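You operate a simulated robot arm through the tools that you are given. There is no shell and no other tool.

You are at the controls of a simulated robot arm. One attempt, no reset.

Task
Grease the patch between the joint bolts, then run both bolts down.
Fine: Purple pad, from the open grease tin; pad back, lid on. Hands unhurt; nothing dropped, spilt, damaged or left on. Set down upright: purple pad. A coat counts when it lies all over at full strength: go over it till it gets no stronger.

It is judged by the outcome, as a careful person would: the job done as asked, and still so three seconds after it is handed in. It fails if anything else is knocked over, pushed out of place, dropped, spilled or broken. Lids that push on must go on centred and level and be pressed home; caps that screw on are set level and turned clockwise until they are tight.

Robot
A 7-joint arm with a two-finger parallel gripper, fixed in place. Base frame: the origin is at the foot of the arm, x ahead of it, y to its left, z up; the work surface is at about z = 880. Units: mm, degrees, N and s.
Its first joint turns from -166.0 to 166.0 degrees. Payload 1.57 kg.
Tool frame: the origin (TCP) lies between the finger pads and is the grasp point; the fingertips stand 30 mm ahead of it; z points along the fingers, y is the line along which they close. Largest opening 80 mm; finger width 17, thickness 12; the body of the gripper, 40 by 82 mm, starts 80 mm behind the TCP.
Orientation is told as [roll, pitch, yaw] about the base's x, y, z axes, in that order, counted from this pose: with the fingers straight down and closing along the base's y, the tool's x points along the base's -x, its y along +y and its z along -z.

Tools
- The arm moves only by the tool apply_moves. Its arguments are lists of equal length, an entry for each row: "offset": the shift along the tool's x, y, z in mm, a list of three; "angular": the turn, a rotation vector about the tool's x, y, z in degrees, a list of three; "hand": the opening, from 0 (shut) to 1 (fully open). In form: {"offset": [[tx, ty, tz], ...], "angular": [[rx, ry, rz], ...], "hand": [hand, ...]}. A call has 1 to 20 rows; each row is the pose to reach, as a shift and turn from the pose commanded when the call began, along the tool's axes at that moment. Rows are played at 5 a second. More than 50 mm and 8.6 degrees between two rows, or a gripper value outside its range, and nothing of the call is played. Where a pose cannot be reached the arm comes as near as it can. A force on the tool above 40 N (or 10 N above the force at the start of the call, whichever is more), or a blocked arm, ends the call early, and 0.2 s more pass. Each finger travels about 153 mm/s and halts on what it meets, pressing with about 37 N; the grip force reading is that of the motor and also rises with nothing between the fingers. The clock runs only during rows and for 0.2 s after the last one: add rows that repeat a pose to give the fingers time. It gives the time, the measured TCP pose, the force on the tool (base axes), the opening and the grip force at its end, in the units of the frame above (readings bear some noise), with the torque about the TCP (base axes, N m) and any sound that the robot's microphone picked up.
- Cameras (640 x 400 px; columns grow to the right, rows downward): "scene" is fixed at [399.1, 500.9, 1679.4]; the picture's right is [-0.87, -0.50, 0.00], its down [-0.41, 0.72, -0.56] and it looks along [0.28, -0.49, -0.83] (base axes); focal length 347 px, centre (320, 200). "wrist" rides on the gripper at [72, -7, -122] in the tool frame; the picture's right is [0.09, 1.00, 0.00], its down [-0.84, 0.08, -0.54] and it looks along [-0.54, 0.05, 0.84] (tool axes); focal length 238 px, centre (320, 200). There is no depth. A picture from a camera that has moved, and an enlarged one, comes with that camera's place and axes in the base frame and with its lens.
- grab_frame(camera): a new picture of that camera. It takes no simulated time.
- zoom(camera, box): a new picture of the part [left, top, right, bottom] of that camera's present view, enlarged. It takes no simulated time.
- job_done(): hands the job in; it is judged then, once.

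Places have to be worked out from the pictures, the camera data and where the tool is seen. Open the gripper and draw the arm clear of the work before you hand the job in, unless the task says otherwise.

The tools are called after "Request:" as a command line: name --argument value ..., lists and objects as JSON in quotes. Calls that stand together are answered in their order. apply_moves: Moves the arm, as the interface text tells. Its arguments: {"type":"object","properties":{"offset":{"type":"array","items":{"type":"array","items":{"type":"number"}}},"angular":{"type":"array","items":{"type":"array","items":{"type":"number"}}},"hand":{"type":"array","items":{"type":"number"}}},"required":["offset","angular","hand"]} The other tools are called the same way: grab_frame (camera) takes a picture; zoom (camera, box) takes an enlarged picture of a part of a camera's view; job_done () hands the job in.

At the start:

```text
time: 0.0
tcp_pos: [545.5, -14.0, 1192.4]
orientation: [0.0, 0.1, 0.0]
ft_force: [0.3, 0.7, -1.0]
ft_torque: [0.04, 0.03, 0.0]
finger_gap: 80.1
grip_force: 0.0
```

scene: 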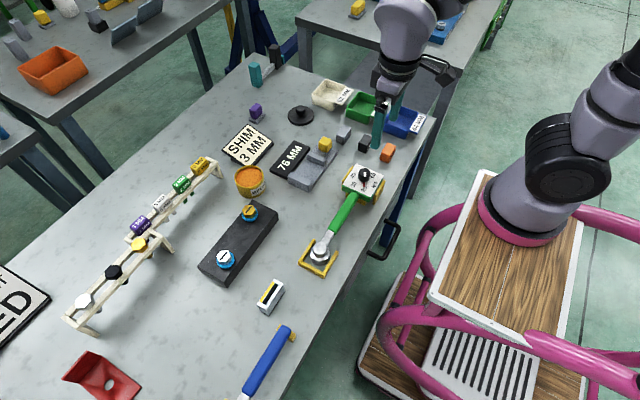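
wrist: 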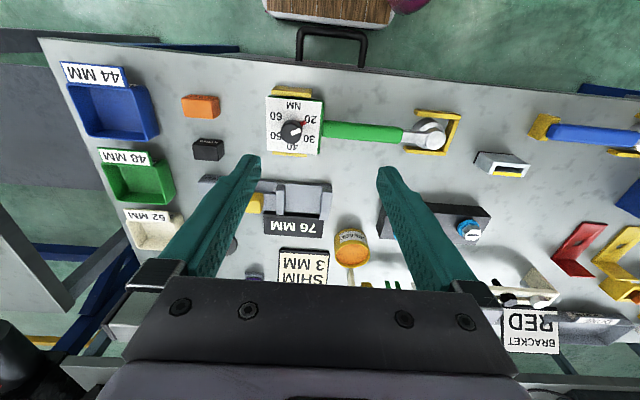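

I start by looking closely at the scene before moving anything.

Request:
zoom --camera "scene" --box '[180, 150, 300, 300]'

Request:
zoom --camera "scene" --box '[60, 150, 230, 340]'

Request:
zoom --camera "scene" --box '[220, 60, 440, 200]'

Request:
zoom --camera "scene" --box '[280, 150, 400, 290]'

```text
2.67 times, centred on (240, 225) of scene
camera zoom: at [399.1, 500.9, 1679.4], right [-0.87, -0.5, 0.0], down [-0.41, 0.72, -0.56], along [0.28, -0.49, -0.83], focal length 926 px, centre (533, 133)
```

zoom: 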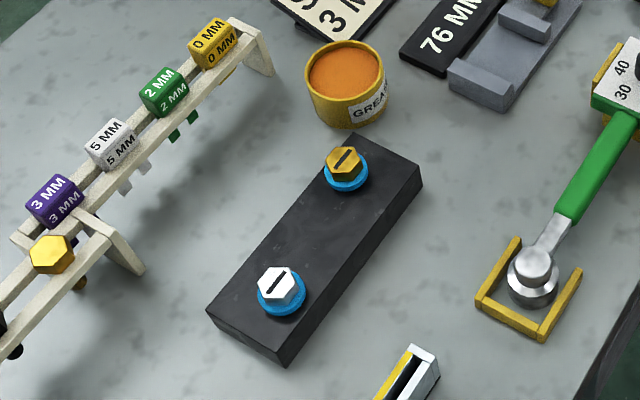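

```text
2.11 times, centred on (145, 245) of scene
camera zoom: at [399.1, 500.9, 1679.4], right [-0.87, -0.5, 0.0], down [-0.41, 0.72, -0.56], along [0.28, -0.49, -0.83], focal length 731 px, centre (688, 105)
```

zoom: 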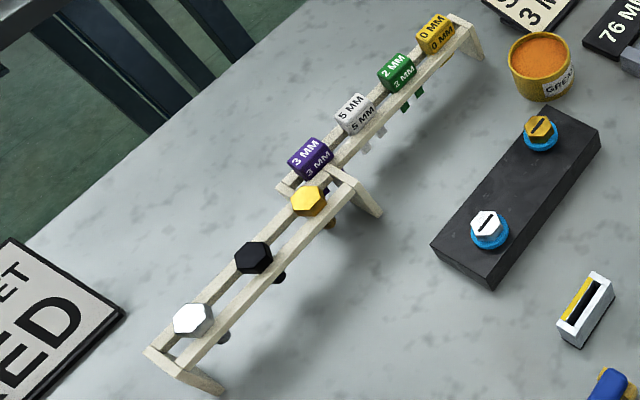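

```text
2.86 times, centred on (330, 130) of scene
camera zoom: at [399.1, 500.9, 1679.4], right [-0.87, -0.5, 0.0], down [-0.41, 0.72, -0.56], along [0.28, -0.49, -0.83], focal length 992 px, centre (291, 400)
```

zoom: 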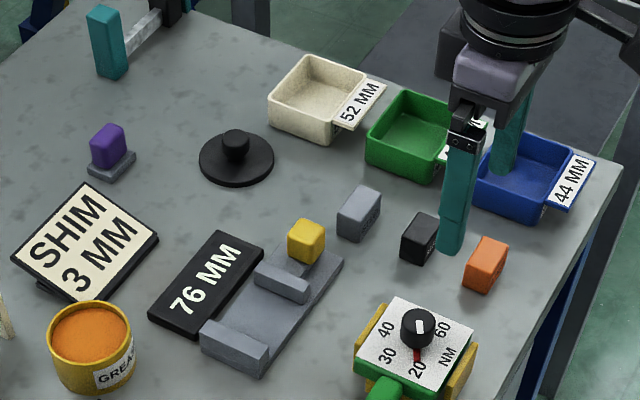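

```text
2.86 times, centred on (340, 220) of scene
camera zoom: at [399.1, 500.9, 1679.4], right [-0.87, -0.5, 0.0], down [-0.41, 0.72, -0.56], along [0.28, -0.49, -0.83], focal length 992 px, centre (263, 143)
```

zoom: 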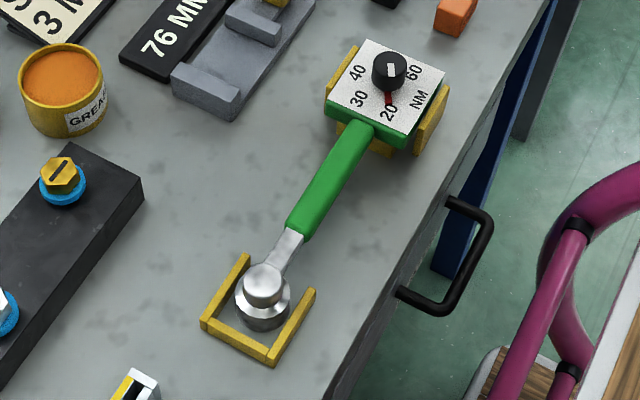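

Request:
zoom --camera "scene" --box '[195, 195, 285, 285]'

Request:
zoom --camera "scene" --box '[230, 80, 320, 140]'

Request:
zoom --camera "scene" --box '[200, 260, 340, 400]'

Request:
zoom --camera "scene" --box '[0, 240, 200, 400]'

Request:
zoom --camera "wrist" --box '[360, 90, 640, 350]'

Request:
zoom --camera "scene" --box '[0, 0, 320, 120]'

```text
4.44 times, centred on (240, 240) of scene
camera zoom: at [399.1, 500.9, 1679.4], right [-0.87, -0.5, 0.0], down [-0.41, 0.72, -0.56], along [0.28, -0.49, -0.83], focal length 1543 px, centre (676, 22)
```

zoom: 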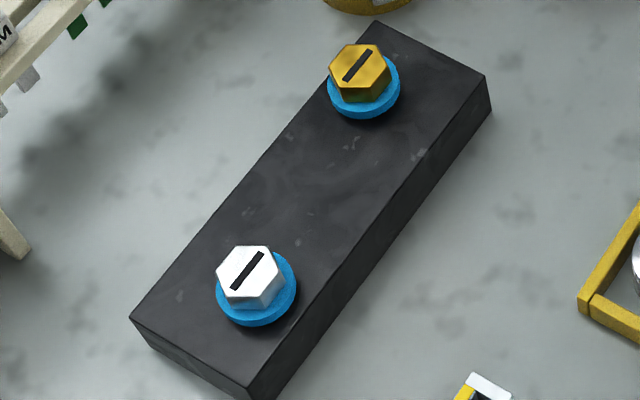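

```text
6.67 times, centred on (275, 110) of scene
camera zoom: at [399.1, 500.9, 1679.4], right [-0.87, -0.5, 0.0], down [-0.41, 0.72, -0.56], along [0.28, -0.49, -0.83], focal length 2314 px, centre (620, 800)
```

zoom: 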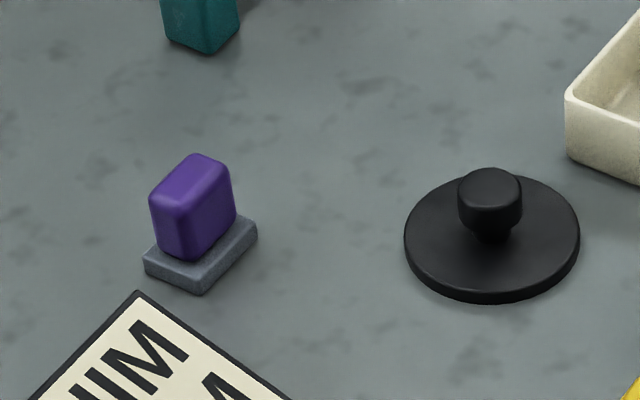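

```text
2.86 times, centred on (270, 330) of scene
camera zoom: at [399.1, 500.9, 1679.4], right [-0.87, -0.5, 0.0], down [-0.41, 0.72, -0.56], along [0.28, -0.49, -0.83], focal length 992 px, centre (463, -171)
```

zoom: 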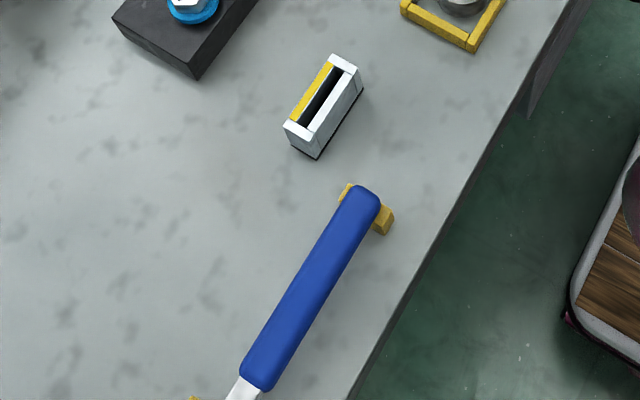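

```text
2.50 times, centred on (100, 320) of scene
camera zoom: at [399.1, 500.9, 1679.4], right [-0.87, -0.5, 0.0], down [-0.41, 0.72, -0.56], along [0.28, -0.49, -0.83], focal length 868 px, centre (870, -100)
```

zoom: 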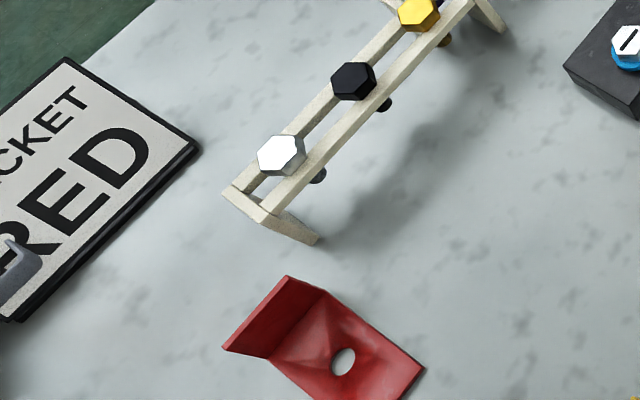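

```text
1.54 times, centred on (500, 220) of wrist
camera zoom: at [472.1, -21.5, 1314.4], right [-0.09, 1.0, 0.0], down [0.84, 0.08, 0.54], along [0.54, 0.05, -0.84], focal length 367 px, centre (43, 169)
```

zoom: 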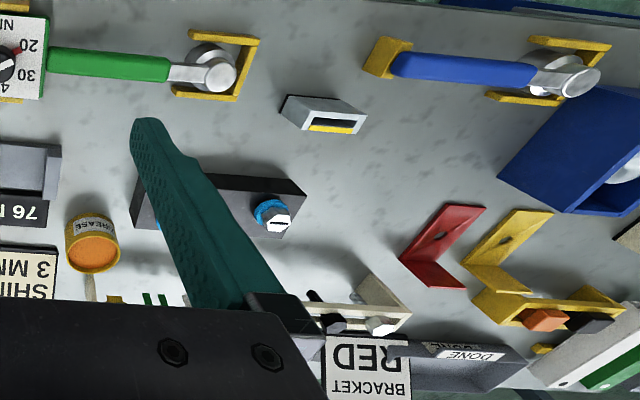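

```text
2.00 times, centred on (160, 60) of scene
camera zoom: at [399.1, 500.9, 1679.4], right [-0.87, -0.5, 0.0], down [-0.41, 0.72, -0.56], along [0.28, -0.49, -0.83], focal length 694 px, centre (640, 480)
```

zoom: 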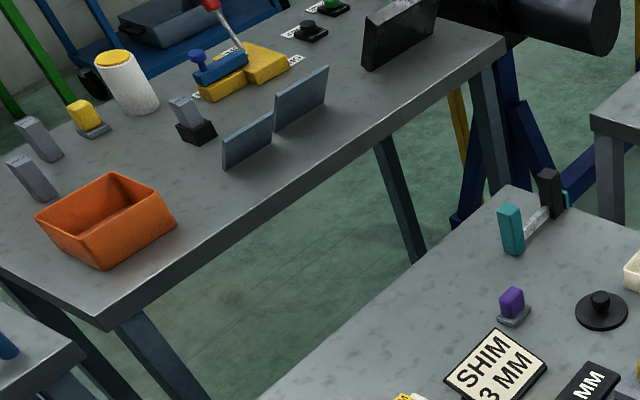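

The picture shows the black block with a gold and a white slotted hex bolt near (793,178) and (767,310). The open tin is near (857,88), the lid near (892,-234) and the purple pad near (1000,-140). I move above the block at a safe height for a close look with the wrist camera.

Request:
apply_moves --offset '[[-18, 31, 19], [-36, 63, 38], [-54, 94, 57], [-72, 125, 76], [-90, 157, 95], [-108, 188, 114], [-126, 220, 133], [-144, 251, 152], [-144, 251, 152]]' --angular '[[0, 0, 0], [0, 0, 0], [0, 0, 0], [0, 0, 0], [0, 0, 0], [0, 0, 0], [0, 0, 0], [0, 0, 0], [0, 0, 0]]' --hand '[1, 1, 1, 1, 1, 1, 1, 1, 1]'

Request:
grab_frame --camera "wrist"

Request:
grab_frame --camera "scene"

```text
time: 2.0
tcp_pos: [687.8, 235.0, 1039.4]
orientation: [0.0, 0.1, -0.1]
ft_force: [-0.7, 0.8, -0.2]
ft_torque: [0.0, -0.04, 0.0]
finger_gap: 79.9
grip_force: 0.0
```

```text
taken
camera wrist: at [616.2, 228.3, 1160.7], right [-0.09, 1.0, 0.0], down [0.84, 0.08, 0.54], along [0.54, 0.05, -0.84], focal length 238 px, centre (320, 200)
```

wrist: 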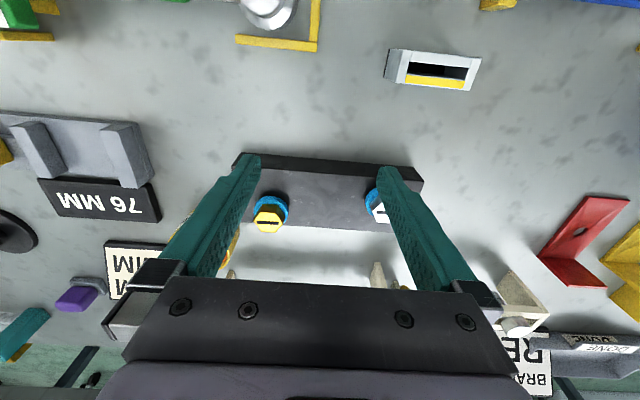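

```text
taken
```

scene: 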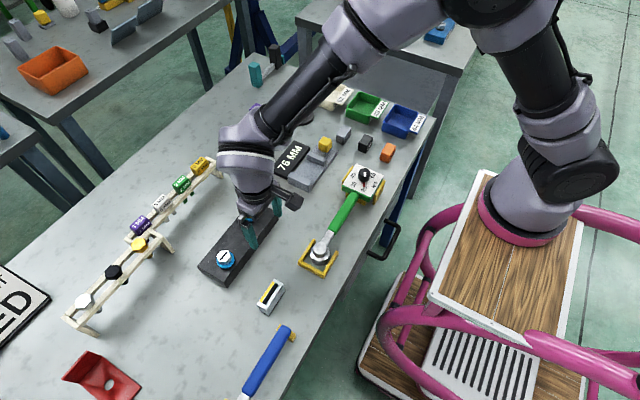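

I zoom the wrist view on the block and its bolts.

Request:
zoom --camera "wrist" --box '[230, 140, 430, 265]'

Request:
zoom --camera "wrist" --box '[0, 180, 240, 330]'

```text
3.20 times, centred on (330, 202) of wrist
camera zoom: at [616.2, 228.3, 1160.7], right [-0.09, 1.0, 0.0], down [0.84, 0.08, 0.54], along [0.54, 0.05, -0.84], focal length 763 px, centre (288, 192)
```

zoom: 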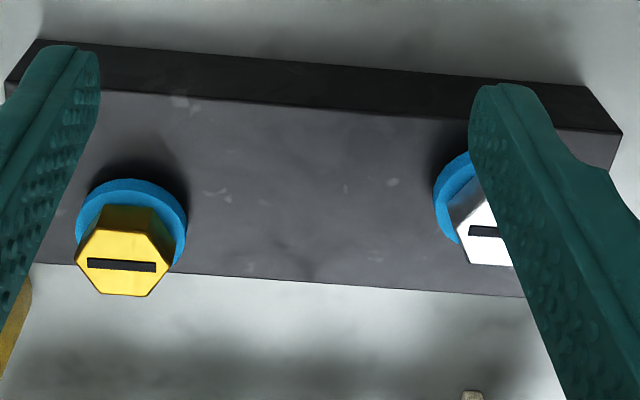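

```text
2.67 times, centred on (120, 255) of wrist
camera zoom: at [616.2, 228.3, 1160.7], right [-0.09, 1.0, 0.0], down [0.84, 0.08, 0.54], along [0.54, 0.05, -0.84], focal length 636 px, centre (853, 53)
```

zoom: 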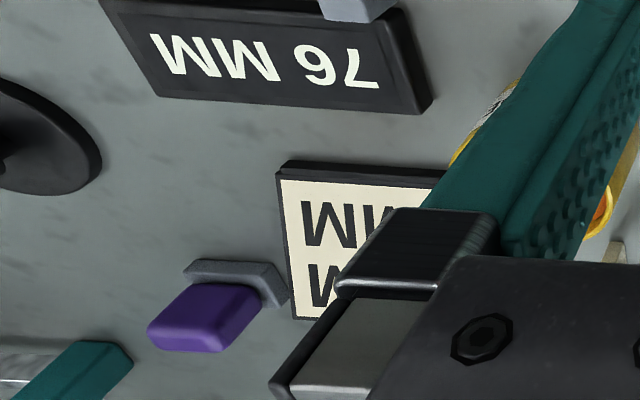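

The block's top is at about z=920, x 731–809, y 141–360, with the bolts on a diagonal: gold about (782,187) and white about (757,316), head tops near z=950. I go nearer to see the patch between them.

Request:
apply_moves --offset '[[-16, 2, 25], [-32, 5, 50], [-47, 7, 70], [-47, 7, 70]]' --angular '[[0, 0, 0], [0, 0, 0], [0, 0, 0], [0, 0, 0]]' --hand '[1, 1, 1, 1]'

Request:
grab_frame --camera "wrist"

Request:
zoom --camera "wrist" --box '[200, 100, 440, 250]'

```text
time: 3.0
tcp_pos: [736.4, 243.8, 970.2]
orientation: [0.0, 0.0, 0.1]
ft_force: [0.5, -1.5, -0.1]
ft_torque: [0.03, 0.0, 0.03]
finger_gap: 79.9
grip_force: 0.0
```

```text
taken
camera wrist: at [663.9, 236.9, 1091.6], right [-0.09, 1.0, 0.0], down [0.84, 0.08, 0.54], along [0.54, 0.05, -0.84], focal length 238 px, centre (320, 200)
```

wrist: 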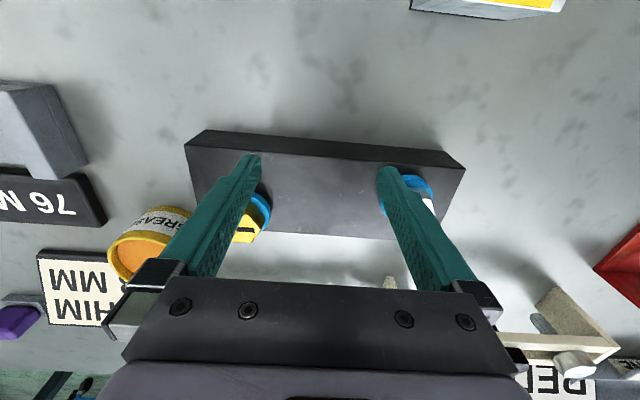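

```text
2.67 times, centred on (320, 175) of wrist
camera zoom: at [663.9, 236.9, 1091.6], right [-0.09, 1.0, 0.0], down [0.84, 0.08, 0.54], along [0.54, 0.05, -0.84], focal length 636 px, centre (320, 267)
```

zoom: 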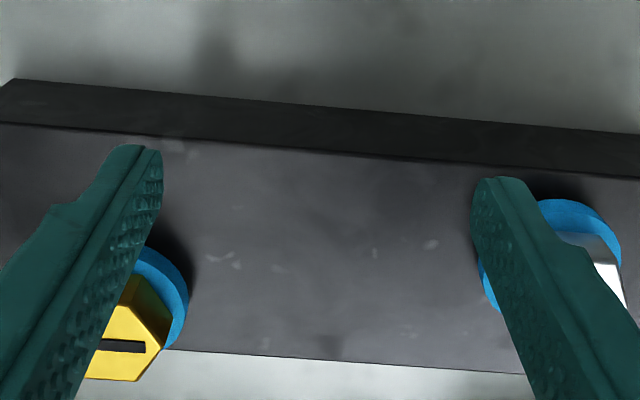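

No marked patch is plain from here, so I check the same area from the scene camera and then back off to see the bolts from the side.

Request:
apply_moves --offset '[[40, 0, -20], [80, 0, -40], [100, 0, -40], [100, 0, -40]]' --angular '[[0, 0, 0], [0, 0, 0], [0, 0, 0], [0, 0, 0]]' --hand '[1, 1, 1, 1]'

Request:
grab_frame --camera "wrist"

Request:
zoom --camera "scene" --box '[205, 200, 285, 250]'

Request:
zoom --camera "scene" --box '[195, 230, 275, 280]'

```text
time: 4.0
tcp_pos: [635.7, 242.5, 1009.7]
orientation: [0.0, -0.1, 0.0]
ft_force: [0.5, -0.6, 0.8]
ft_torque: [0.0, -0.03, -0.03]
finger_gap: 80.1
grip_force: 0.0
```

```text
taken
camera wrist: at [563.5, 235.6, 1131.5], right [-0.09, 1.0, 0.0], down [0.84, 0.08, 0.54], along [0.54, 0.05, -0.84], focal length 238 px, centre (320, 200)
```

wrist: 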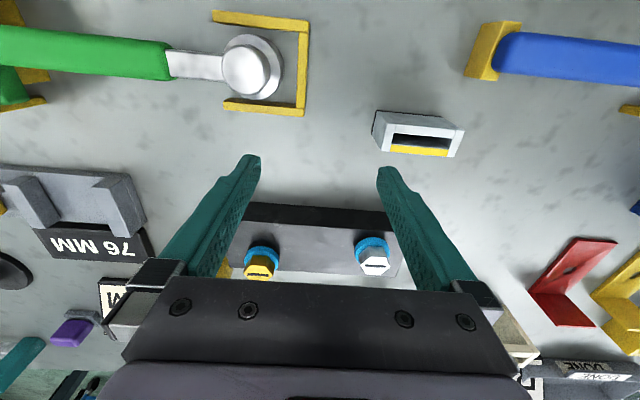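

```text
8.00 times, centred on (245, 225) of scene
camera zoom: at [399.1, 500.9, 1679.4], right [-0.87, -0.5, 0.0], down [-0.41, 0.72, -0.56], along [0.28, -0.49, -0.83], focal length 2777 px, centre (920, 0)
```

zoom: 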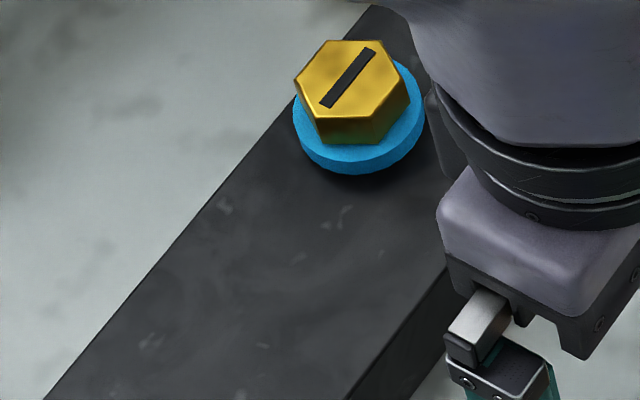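

```text
8.00 times, centred on (235, 255) of scene
camera zoom: at [399.1, 500.9, 1679.4], right [-0.87, -0.5, 0.0], down [-0.41, 0.72, -0.56], along [0.28, -0.49, -0.83], focal length 2777 px, centre (1000, -240)
```

zoom: 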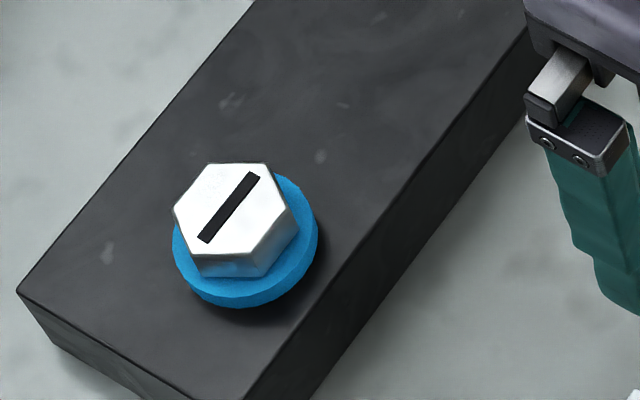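

The bolts stand with their blue collars above the block, and the pad seems to be near (995,-137). Next I travel at z≈1060 to look at the pad and lid from close by.

Request:
apply_moves --offset '[[-20, -38, -20], [-40, -76, -40], [-60, -114, -50], [-82, -152, -50], [-104, -190, -50], [-126, -228, -50], [-148, -266, -50], [-170, -304, -50], [-192, -342, -50], [-212, -372, -50], [-212, -372, -50]]' --angular '[[0, 0, 0], [0, 0, 0], [0, 0, 0], [0, 0, 0], [0, 0, 0], [0, 0, 0], [0, 0, 0], [0, 0, 0], [0, 0, 0], [0, 0, 0], [0, 0, 0]]' --hand '[1, 1, 1, 1, 1, 1, 1, 1, 1, 1, 1]'

Request:
grab_frame --camera "wrist"

Request:
zoom --camera "wrist" --box '[240, 180, 400, 280]'

```text
time: 6.4
tcp_pos: [848.6, -129.1, 1057.8]
orientation: [0.0, -0.1, 0.0]
ft_force: [1.2, 0.4, -0.3]
ft_torque: [-0.01, 0.01, 0.0]
finger_gap: 80.1
grip_force: 0.1
```

```text
taken
camera wrist: at [776.3, -136.2, 1181.1], right [-0.09, 1.0, 0.0], down [0.84, 0.08, 0.54], along [0.54, 0.05, -0.84], focal length 238 px, centre (320, 200)
```

wrist: 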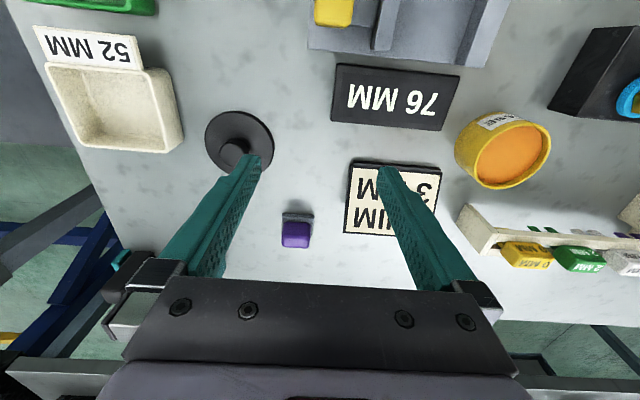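

```text
4.00 times, centred on (320, 230) of wrist
camera zoom: at [776.3, -136.2, 1181.1], right [-0.09, 1.0, 0.0], down [0.84, 0.08, 0.54], along [0.54, 0.05, -0.84], focal length 953 px, centre (320, 80)
```

zoom: 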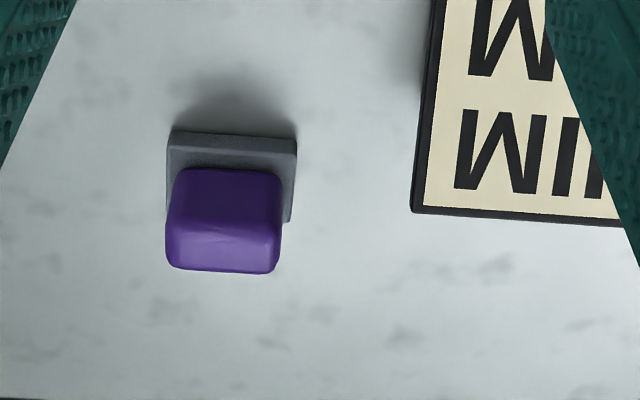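

The pad is square to the base axes, with its base at about x 993–1029, y -174–-125, and its purple handle about 41 mm wide in y, top near z=925. That is past straight-down reach, so I tilt the tool 20° outward about y, move nearer and look again.

Request:
apply_moves --offset '[[-20, -4, 14], [-40, -8, 28], [-60, -12, 42], [-81, -16, 56], [-81, -16, 56]]' --angular '[[0, -5, 0], [0, -10, 0], [0, -15, 0], [0, -20, 0], [0, -20, 0]]' --hand '[1, 1, 1, 1, 1]'

Request:
grab_frame --camera "wrist"

Request:
zoom --camera "wrist" --box '[240, 130, 400, 230]'

Request:
grab_frame --camera "scene"

```text
time: 7.6
tcp_pos: [930.2, -144.9, 1004.5]
orientation: [0.0, -20.1, 0.0]
ft_force: [-0.4, 0.2, -0.2]
ft_torque: [-0.02, 0.0, 0.01]
finger_gap: 80.1
grip_force: 0.0
```

```text
taken
camera wrist: at [819.8, -151.5, 1094.0], right [-0.09, 1.0, -0.03], down [0.6, 0.08, 0.8], along [0.8, 0.05, -0.6], focal length 238 px, centre (320, 200)
```

wrist: 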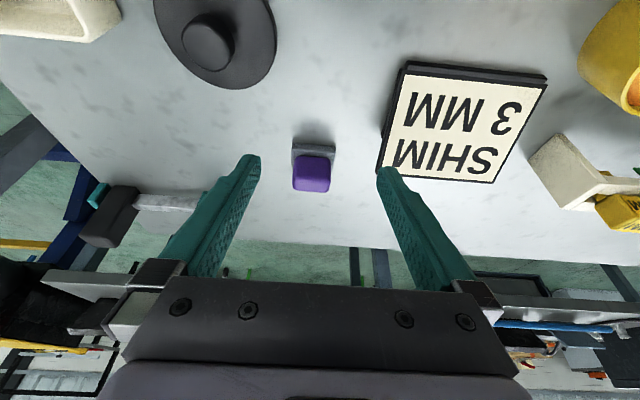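

```text
4.00 times, centred on (320, 180) of wrist
camera zoom: at [819.8, -151.5, 1094.0], right [-0.09, 1.0, -0.03], down [0.6, 0.08, 0.8], along [0.8, 0.05, -0.6], focal length 953 px, centre (320, 280)
```

zoom: 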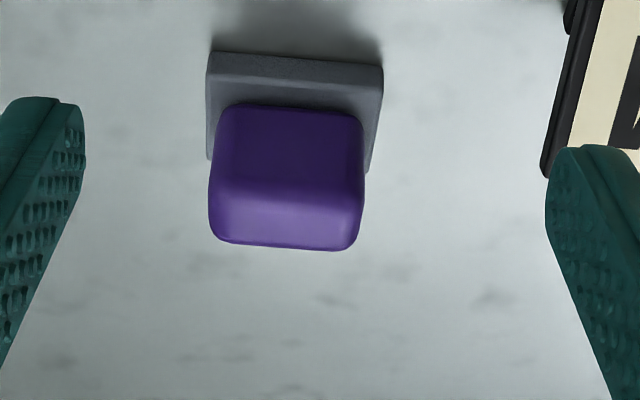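

```text
taken
```

scene: 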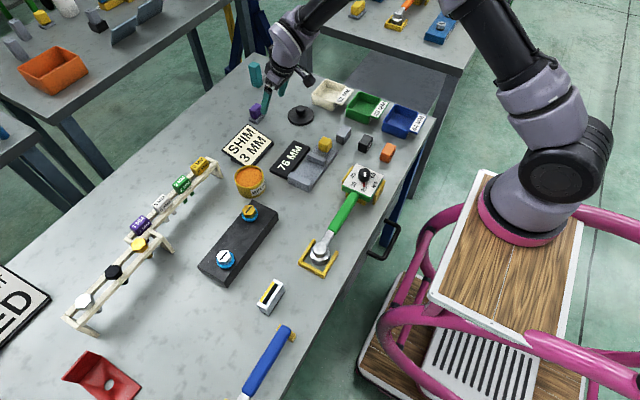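

The refined position of the pad is: base x 997–1030, y -174–-125, handle x 1005–1023, y -169.6–-129.6, top about z=928. I move to a pre-grasp 60 mm back along the tilted axis to test reach.

Request:
apply_moves --offset '[[-24, -3, 20], [-48.4, -5, 39], [-48.4, -5, 39]]' --angular '[[0, 0, 0], [0, 0, 0], [0, 0, 0]]' --hand '[1, 1, 1]'

Request:
grab_frame --camera "wrist"

```text
time: 8.4
tcp_pos: [987.9, -149.6, 982.7]
orientation: [0.0, -20.0, 0.2]
ft_force: [-0.6, 0.4, -0.1]
ft_torque: [0.0, -0.01, 0.04]
finger_gap: 80.0
grip_force: 0.1
```

```text
taken
camera wrist: at [878.8, -155.7, 1074.4], right [-0.09, 1.0, -0.03], down [0.6, 0.08, 0.8], along [0.79, 0.05, -0.61], focal length 238 px, centre (320, 200)
```

wrist: 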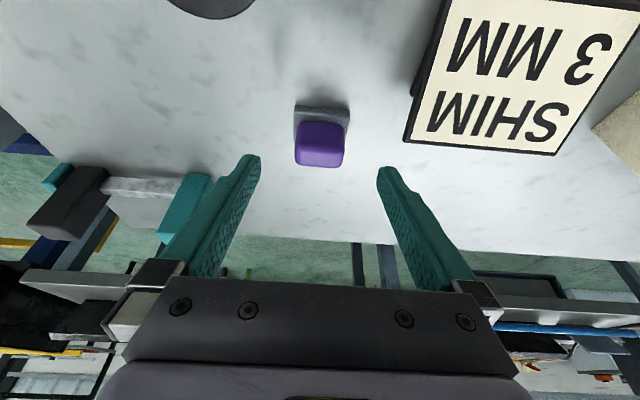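

Reach is fine and the handle is centred between the fingers. I advance 58 mm along the tool axis, still open.

Request:
apply_moves --offset '[[0, 0, 20], [0, 0, 40], [0, 0, 50], [0, 0, 56], [0, 0, 56]]' --angular '[[0, 0, 0], [0, 0, 0], [0, 0, 0], [0, 0, 0], [0, 0, 0]]' --hand '[1, 1, 1, 1, 1]'

Request:
grab_frame --camera "wrist"

Request:
zoom --camera "scene" --box '[210, 70, 310, 140]'

```text
time: 9.6
tcp_pos: [1007.2, -150.7, 931.9]
orientation: [0.0, -20.0, 0.0]
ft_force: [0.2, 0.8, 0.3]
ft_torque: [0.03, -0.04, -0.01]
finger_gap: 80.3
grip_force: 0.0
```

```text
taken
camera wrist: at [897.2, -156.2, 1021.2], right [-0.09, 1.0, -0.03], down [0.6, 0.08, 0.8], along [0.79, 0.05, -0.6], focal length 238 px, centre (320, 200)
```

wrist: 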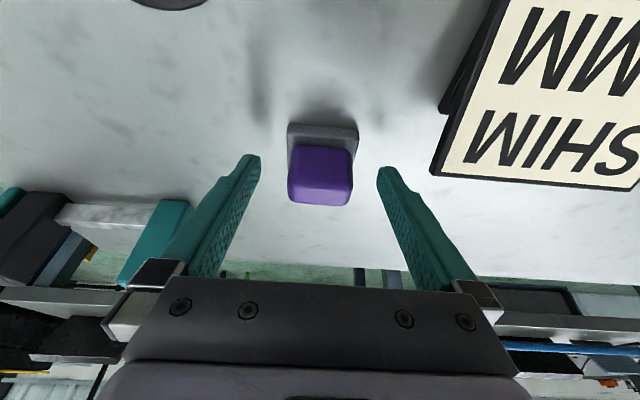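

```text
5.71 times, centred on (260, 105) of scene
camera zoom: at [399.1, 500.9, 1679.4], right [-0.87, -0.5, 0.0], down [-0.41, 0.72, -0.56], along [0.28, -0.49, -0.83], focal length 1984 px, centre (663, 743)
```

zoom: 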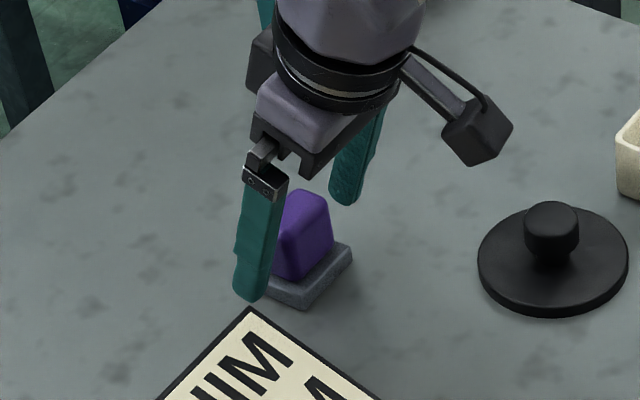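

The handle sits between the fingers with tips about 14 mm above the pad's base. I close the gripper on it and hold.

Request:
apply_moves --offset '[[0, 0, 0], [0, 0, 0], [0, 0, 0]]' --angular '[[0, 0, 0], [0, 0, 0], [0, 0, 0]]' --hand '[0.6, 0.3, 0.3]'

Request:
grab_frame --camera "wrist"

```text
time: 10.4
tcp_pos: [1007.2, -149.7, 930.8]
orientation: [0.0, -20.1, 0.1]
ft_force: [0.5, -0.1, 0.2]
ft_torque: [0.01, -0.02, 0.03]
finger_gap: 40.9
grip_force: 36.5
```

```text
taken
camera wrist: at [897.2, -156.1, 1021.2], right [-0.09, 1.0, -0.03], down [0.6, 0.08, 0.8], along [0.79, 0.05, -0.61], focal length 238 px, centre (320, 200)
```

wrist: 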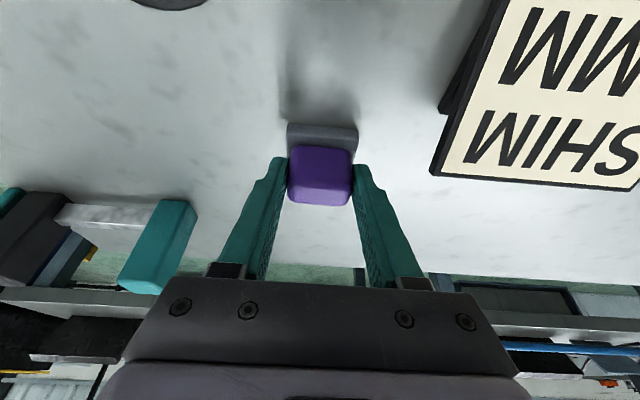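

Grip holds at 40.9 mm. I lift straight up 80 mm (tool axes tilted, so the offsets mix x and z) and check the pad comes along.

Request:
apply_moves --offset '[[-3.4, 0, -9.4], [-10.3, 0, -28.2], [-18.8, 0, -51.7], [-27.4, 0, -75.2], [-27.4, 0, -75.2]]' --angular '[[0, 0, 0], [0, 0, 0], [0, 0, 0], [0, 0, 0], [0, 0, 0]]' --hand '[0.3, 0.3, 0.3, 0.3, 0.3]'

Request:
grab_frame --camera "wrist"

Request:
zoom --camera "scene" --box '[210, 50, 310, 120]'

```text
time: 11.6
tcp_pos: [1005.1, -150.1, 1012.2]
orientation: [0.1, -20.0, 0.0]
ft_force: [0.1, -0.2, -0.8]
ft_torque: [-0.02, 0.0, 0.0]
finger_gap: 24.0
grip_force: 0.0
```

```text
taken
camera wrist: at [896.0, -155.8, 1101.9], right [-0.09, 1.0, -0.03], down [0.6, 0.08, 0.8], along [0.79, 0.05, -0.61], focal length 238 px, centre (320, 200)
```

wrist: 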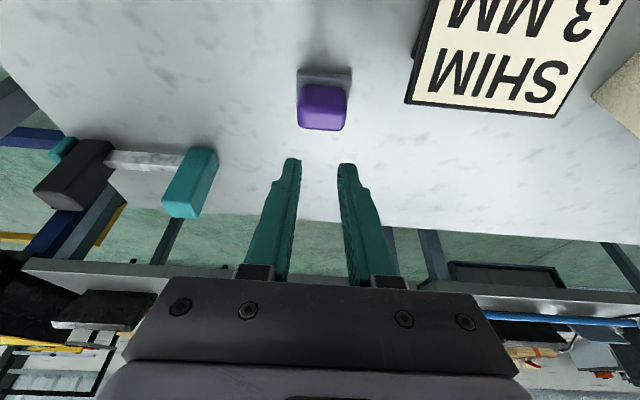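

```text
5.71 times, centred on (260, 85) of scene
camera zoom: at [399.1, 500.9, 1679.4], right [-0.87, -0.5, 0.0], down [-0.41, 0.72, -0.56], along [0.28, -0.49, -0.83], focal length 1984 px, centre (663, 857)
```

zoom: 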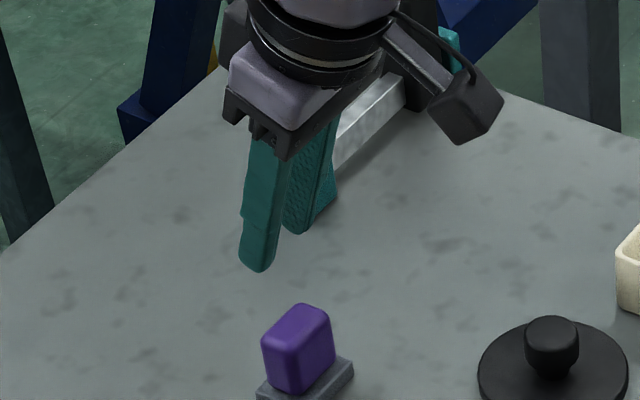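

The fingers slipped off: the gap reads 24 mm and the pad still stands on the table. I look closely to see whether it moved and how tall the handle really is.

Request:
zoom --camera "wrist" --box '[260, 50, 388, 130]'

Request:
zoom --camera "scene" --box '[235, 95, 275, 120]'

```text
5.00 times, centred on (324, 90) of wrist
camera zoom: at [896.0, -155.8, 1101.9], right [-0.09, 1.0, -0.03], down [0.6, 0.08, 0.8], along [0.79, 0.05, -0.61], focal length 1192 px, centre (300, 750)
```

zoom: 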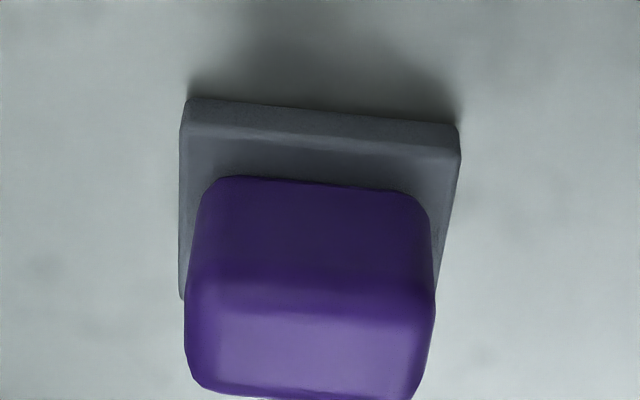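

```text
16.00 times, centred on (255, 108) of scene
camera zoom: at [399.1, 500.9, 1679.4], right [-0.87, -0.5, 0.0], down [-0.41, 0.72, -0.56], along [0.28, -0.49, -0.83], focal length 5554 px, centre (1360, 1680)
```

zoom: 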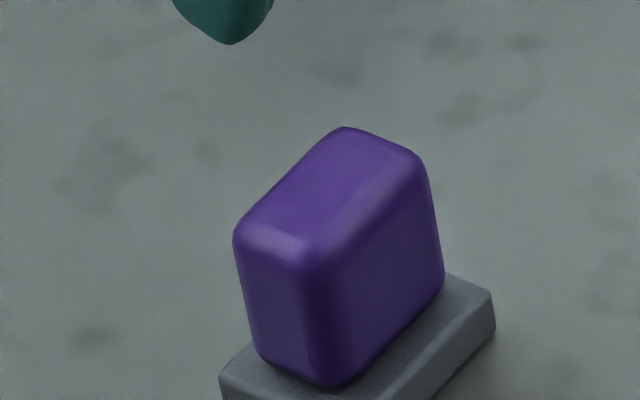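

The pad has not moved, still at x 996–1030, y -174–-125. The grip only caught the upper part of the handle below the TCP, so I open, go about 9 mm deeper (tips just above the base plate) and grip again.

Request:
apply_moves --offset '[[0, 0, 0], [0, 0, 0], [9.5, 0, 28], [19, -0.5, 56], [25, -0.5, 75], [28, -0.5, 83.5], [28, -0.5, 83.5]]' --angular '[[0, 0, 0], [0, 0, 0], [0, 0, 0], [0, 0, 0], [0, 0, 0], [0, 0, 0], [0, 0, 0]]' --hand '[0.7, 1, 1, 1, 1, 1, 1]'

Request:
grab_frame --camera "wrist"

Request:
zoom --camera "scene" --box '[225, 80, 289, 120]'

```text
time: 13.2
tcp_pos: [1009.2, -150.5, 925.1]
orientation: [0.0, -19.9, -0.1]
ft_force: [0.4, 0.2, -0.2]
ft_torque: [-0.06, -0.01, -0.01]
finger_gap: 79.7
grip_force: 0.1
```

```text
taken
camera wrist: at [899.0, -156.5, 1013.9], right [-0.09, 1.0, -0.03], down [0.6, 0.08, 0.8], along [0.79, 0.05, -0.6], focal length 238 px, centre (320, 200)
```

wrist: 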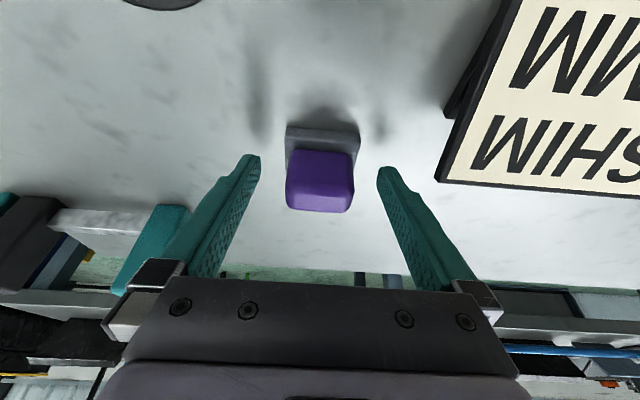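

```text
10.00 times, centred on (257, 100) of scene
camera zoom: at [399.1, 500.9, 1679.4], right [-0.87, -0.5, 0.0], down [-0.41, 0.72, -0.56], along [0.28, -0.49, -0.83], focal length 3472 px, centre (950, 1200)
```

zoom: 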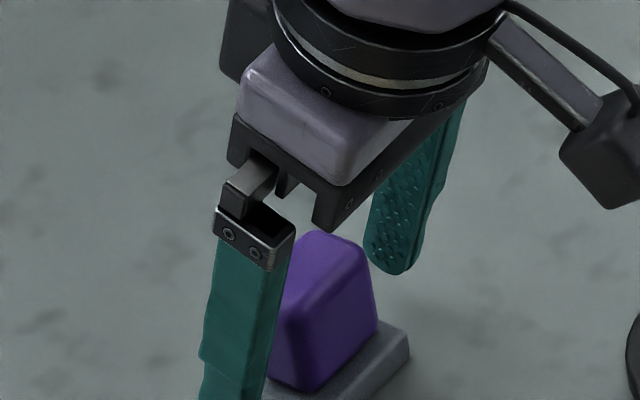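

Now at z=925 with tips near 894. I lower 2 mm more, squeeze fully, and then lift only 4 mm slowly to test the hold.

Request:
apply_moves --offset '[[0.7, 0, 1.9], [0.7, 0, 1.9], [0.7, 0, 1.9], [0.7, 0, 1.9], [0.7, 0, 1.9]]' --angular '[[0, 0, 0], [0, 0, 0], [0, 0, 0], [0, 0, 0], [0, 0, 0]]' --hand '[1, 0.6, 0, 0, 0]'

Request:
apply_moves --offset '[[-0.35, 0, -0.95], [-0.7, 0, -1.9], [-1.05, 0, -2.85], [-1.4, 0, -3.8], [-1.4, 0, -3.8]]' --angular '[[0, 0, 0], [0, 0, 0], [0, 0, 0], [0, 0, 0], [0, 0, 0]]' --hand '[0, 0, 0, 0, 0]'

Request:
grab_frame --camera "wrist"

Request:
zoom --camera "scene" --box '[225, 80, 289, 120]'

```text
time: 14.4
tcp_pos: [1008.1, -149.9, 922.1]
orientation: [0.0, -20.0, 0.0]
ft_force: [0.8, 0.0, 0.9]
ft_torque: [0.04, -0.04, 0.0]
finger_gap: 49.2
grip_force: 37.1
```

```text
time: 15.6
tcp_pos: [1008.7, -150.4, 925.9]
orientation: [0.0, -20.0, 0.0]
ft_force: [-0.5, -0.1, -1.8]
ft_torque: [-0.02, 0.02, 0.0]
finger_gap: 49.1
grip_force: 36.5
```

```text
taken
camera wrist: at [899.2, -156.9, 1015.9], right [-0.09, 1.0, -0.03], down [0.6, 0.08, 0.8], along [0.79, 0.05, -0.61], focal length 238 px, centre (320, 200)
```

wrist: 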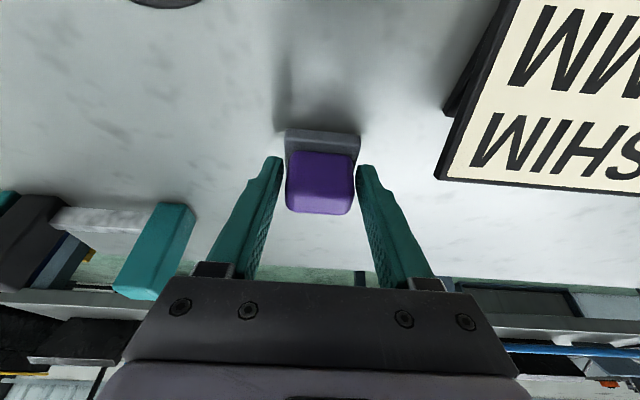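

```text
10.00 times, centred on (257, 100) of scene
camera zoom: at [399.1, 500.9, 1679.4], right [-0.87, -0.5, 0.0], down [-0.41, 0.72, -0.56], along [0.28, -0.49, -0.83], focal length 3472 px, centre (950, 1200)
```

zoom: 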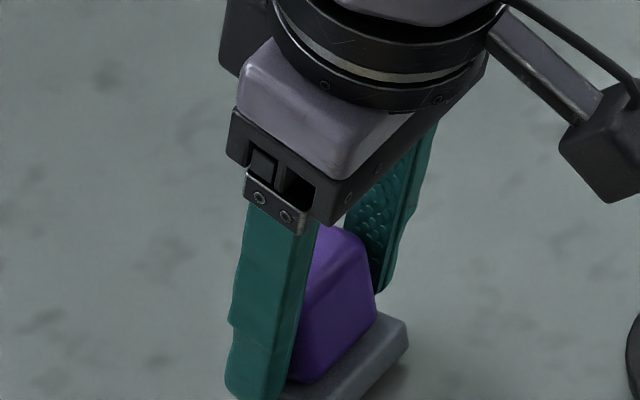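

The fingertips clamped the base plate edges (49 mm) rather than the handle, and the pad lifted a little that way. That hold is poor for wiping, so I set it back down, open, rise 5 mm and take the handle properly.

Request:
apply_moves --offset '[[0.7, 0, 1.9], [1.4, 0, 3.9], [1.4, 0, 3.9], [1.4, 0, 3.9], [1.4, 0, 3.9], [0.5, 0, 1.4], [-0.4, 0, -1.0], [-0.4, 0, -1.0], [-0.4, 0, -1.0], [-0.4, 0, -1.0], [-0.4, 0, -1.0]]' --angular '[[0, 0, 0], [0, 0, 0], [0, 0, 0], [0, 0, 0], [0, 0, 0], [0, 0, 0], [0, 0, 0], [0, 0, 0], [0, 0, 0], [0, 0, 0], [0, 0, 0]]' --hand '[0, 0, 0.7, 0.9, 0.9, 0.9, 0.9, 0.6, 0, 0, 0]'

Request:
grab_frame --camera "wrist"

Request:
zoom --camera "scene" --box '[225, 80, 289, 120]'

```text
time: 18.0
tcp_pos: [1010.7, -151.0, 927.1]
orientation: [0.0, -20.0, 0.0]
ft_force: [-1.7, -0.1, -0.4]
ft_torque: [0.07, 0.09, 0.02]
finger_gap: 41.4
grip_force: 36.7
```

```text
taken
camera wrist: at [899.5, -156.4, 1016.7], right [-0.09, 1.0, -0.03], down [0.6, 0.08, 0.8], along [0.79, 0.05, -0.61], focal length 238 px, centre (320, 200)
```

wrist: 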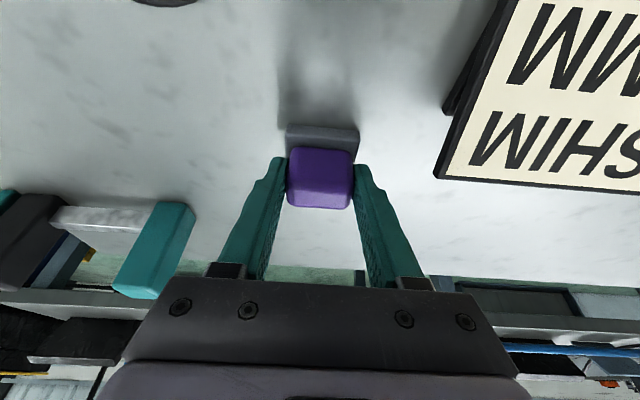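

```text
10.00 times, centred on (257, 100) of scene
camera zoom: at [399.1, 500.9, 1679.4], right [-0.87, -0.5, 0.0], down [-0.41, 0.72, -0.56], along [0.28, -0.49, -0.83], focal length 3472 px, centre (950, 1200)
```

zoom: 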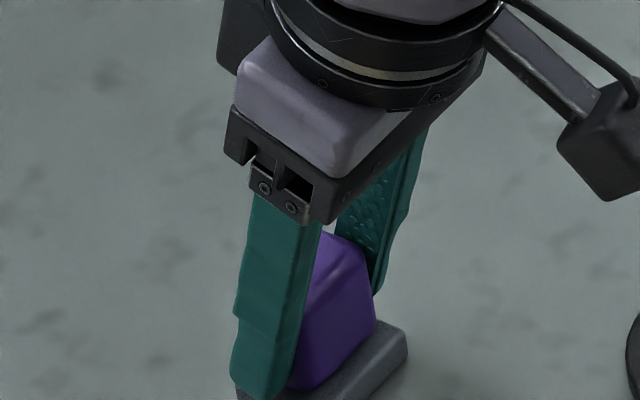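

The gap is now 41.4 mm on the handle. I test by lifting very slowly 4 mm.

Request:
apply_moves --offset '[[-0.35, 0, -0.95], [-0.7, 0, -1.9], [-1.05, 0, -2.85], [-1.4, 0, -3.8], [-1.4, 0, -3.8]]' --angular '[[0, 0, 0], [0, 0, 0], [0, 0, 0], [0, 0, 0], [0, 0, 0]]' --hand '[0, 0, 0, 0, 0]'

Request:
grab_frame --camera "wrist"

Request:
zoom --camera "scene" --box '[225, 80, 289, 120]'

```text
time: 19.2
tcp_pos: [1008.7, -149.2, 930.4]
orientation: [0.0, -20.0, -0.1]
ft_force: [0.2, 0.0, -2.2]
ft_torque: [-0.01, 0.0, -0.04]
finger_gap: 41.5
grip_force: 36.7
```

```text
taken
camera wrist: at [899.1, -156.3, 1020.8], right [-0.09, 1.0, -0.03], down [0.6, 0.08, 0.8], along [0.79, 0.05, -0.61], focal length 238 px, centre (320, 200)
```

wrist: 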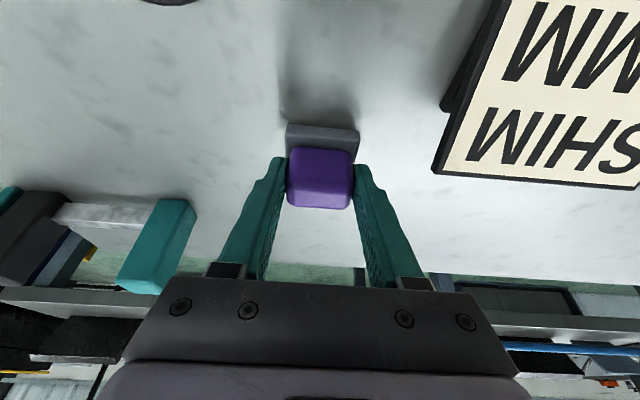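

```text
10.00 times, centred on (257, 100) of scene
camera zoom: at [399.1, 500.9, 1679.4], right [-0.87, -0.5, 0.0], down [-0.41, 0.72, -0.56], along [0.28, -0.49, -0.83], focal length 3472 px, centre (950, 1200)
```

zoom: 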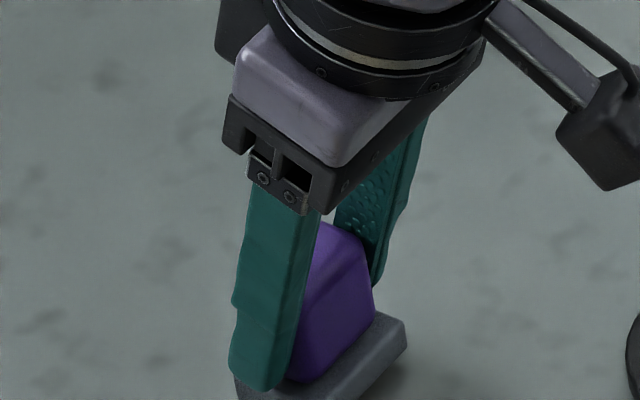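

The pad came up with the hand (gap steady at 41.5, about 2 N of weight). I continue lifting gently 40 mm and re-check.

Request:
apply_moves --offset '[[-1.0, 0, -2.8], [-2.4, 0, -6.6], [-4.1, 0, -11.3], [-6.2, 0, -16.9], [-8.2, 0, -22.6], [-10.3, 0, -28.2], [-12, 0, -32.9], [-13, 0, -35.7], [-13.7, 0, -37.6], [-13.7, 0, -37.6]]' --angular '[[0, 0, 0], [0, 0, 0], [0, 0, 0], [0, 0, 0], [0, 0, 0], [0, 0, 0], [0, 0, 0], [0, 0, 0], [0, 0, 0], [0, 0, 0]]' --hand '[0, 0, 0, 0, 0, 0, 0, 0, 0, 0]'

Request:
grab_frame --camera "wrist"

```text
time: 21.4
tcp_pos: [1008.5, -149.5, 970.6]
orientation: [0.1, -20.0, 0.0]
ft_force: [-0.2, 0.5, -1.3]
ft_torque: [-0.02, 0.03, 0.0]
finger_gap: 41.5
grip_force: 37.2
```

```text
taken
camera wrist: at [899.2, -156.4, 1060.5], right [-0.09, 1.0, -0.03], down [0.6, 0.08, 0.8], along [0.79, 0.05, -0.61], focal length 238 px, centre (320, 200)
```

wrist: 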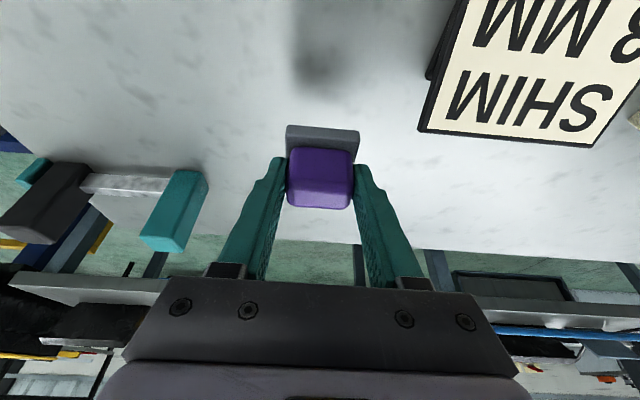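

Pad is held firmly with no tilt. I carry it smoothly at rising height towards the tin, stopping short so I can see the tin's rim and grease level.

Request:
apply_moves --offset '[[6.5, 7.6, -4.4], [16.1, 19, -11.1], [29, 34, -20], [43.6, 51, -30], [58.1, 68, -40], [72.6, 85.3, -50], [87.2, 102.3, -60], [101.7, 119.4, -70], [116.2, 136.4, -80], [130.7, 153.5, -90], [145.3, 170.6, -100], [155, 182, -106.7], [161.4, 189.5, -111.1], [161.4, 189.5, -111.1]]' --angular '[[0, 0, 0], [0, 0, 0], [0, 0, 0], [0, 0, 0], [0, 0, 0], [0, 0, 0], [0, 0, 0], [0, 0, 0], [0, 0, 0], [0, 0, 0], [0, 0, 0], [0, 0, 0], [0, 0, 0], [0, 0, 0]]' --hand '[0, 0, 0, 0, 0, 0, 0, 0, 0, 0, 0, 0, 0, 0]'

Request:
grab_frame --camera "wrist"

Request:
zoom --camera "wrist" --box '[280, 80, 440, 220]'

Request:
zoom --camera "scene" --box '[210, 130, 306, 190]'

```text
time: 24.4
tcp_pos: [818.9, 38.5, 1020.0]
orientation: [0.0, -20.1, 0.0]
ft_force: [0.2, -1.0, -1.5]
ft_torque: [-0.01, 0.01, -0.02]
finger_gap: 41.6
grip_force: 36.7
```

```text
taken
camera wrist: at [709.0, 32.6, 1109.8], right [-0.09, 1.0, -0.03], down [0.6, 0.08, 0.8], along [0.79, 0.05, -0.61], focal length 238 px, centre (320, 200)
```

wrist: 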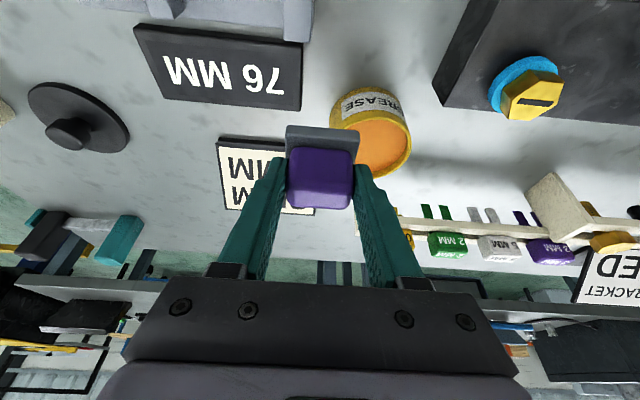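

```text
2.86 times, centred on (360, 150) of wrist
camera zoom: at [709.0, 32.6, 1109.8], right [-0.09, 1.0, -0.03], down [0.6, 0.08, 0.8], along [0.79, 0.05, -0.61], focal length 681 px, centre (206, 343)
```

zoom: 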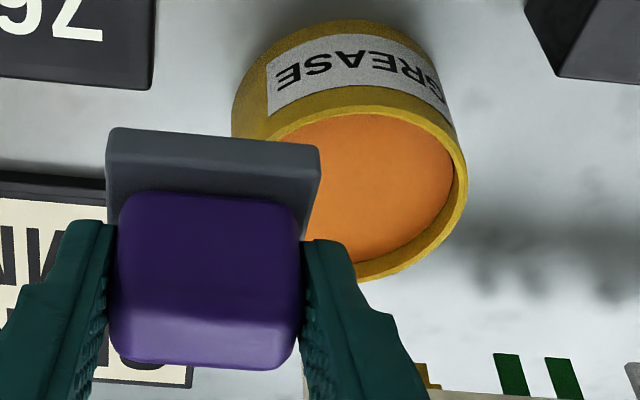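

```text
6.67 times, centred on (258, 160) of scene
camera zoom: at [399.1, 500.9, 1679.4], right [-0.87, -0.5, 0.0], down [-0.41, 0.72, -0.56], along [0.28, -0.49, -0.83], focal length 2314 px, centre (733, 467)
```

zoom: 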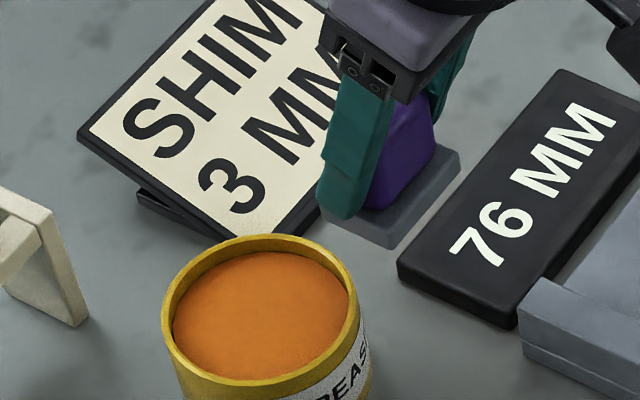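

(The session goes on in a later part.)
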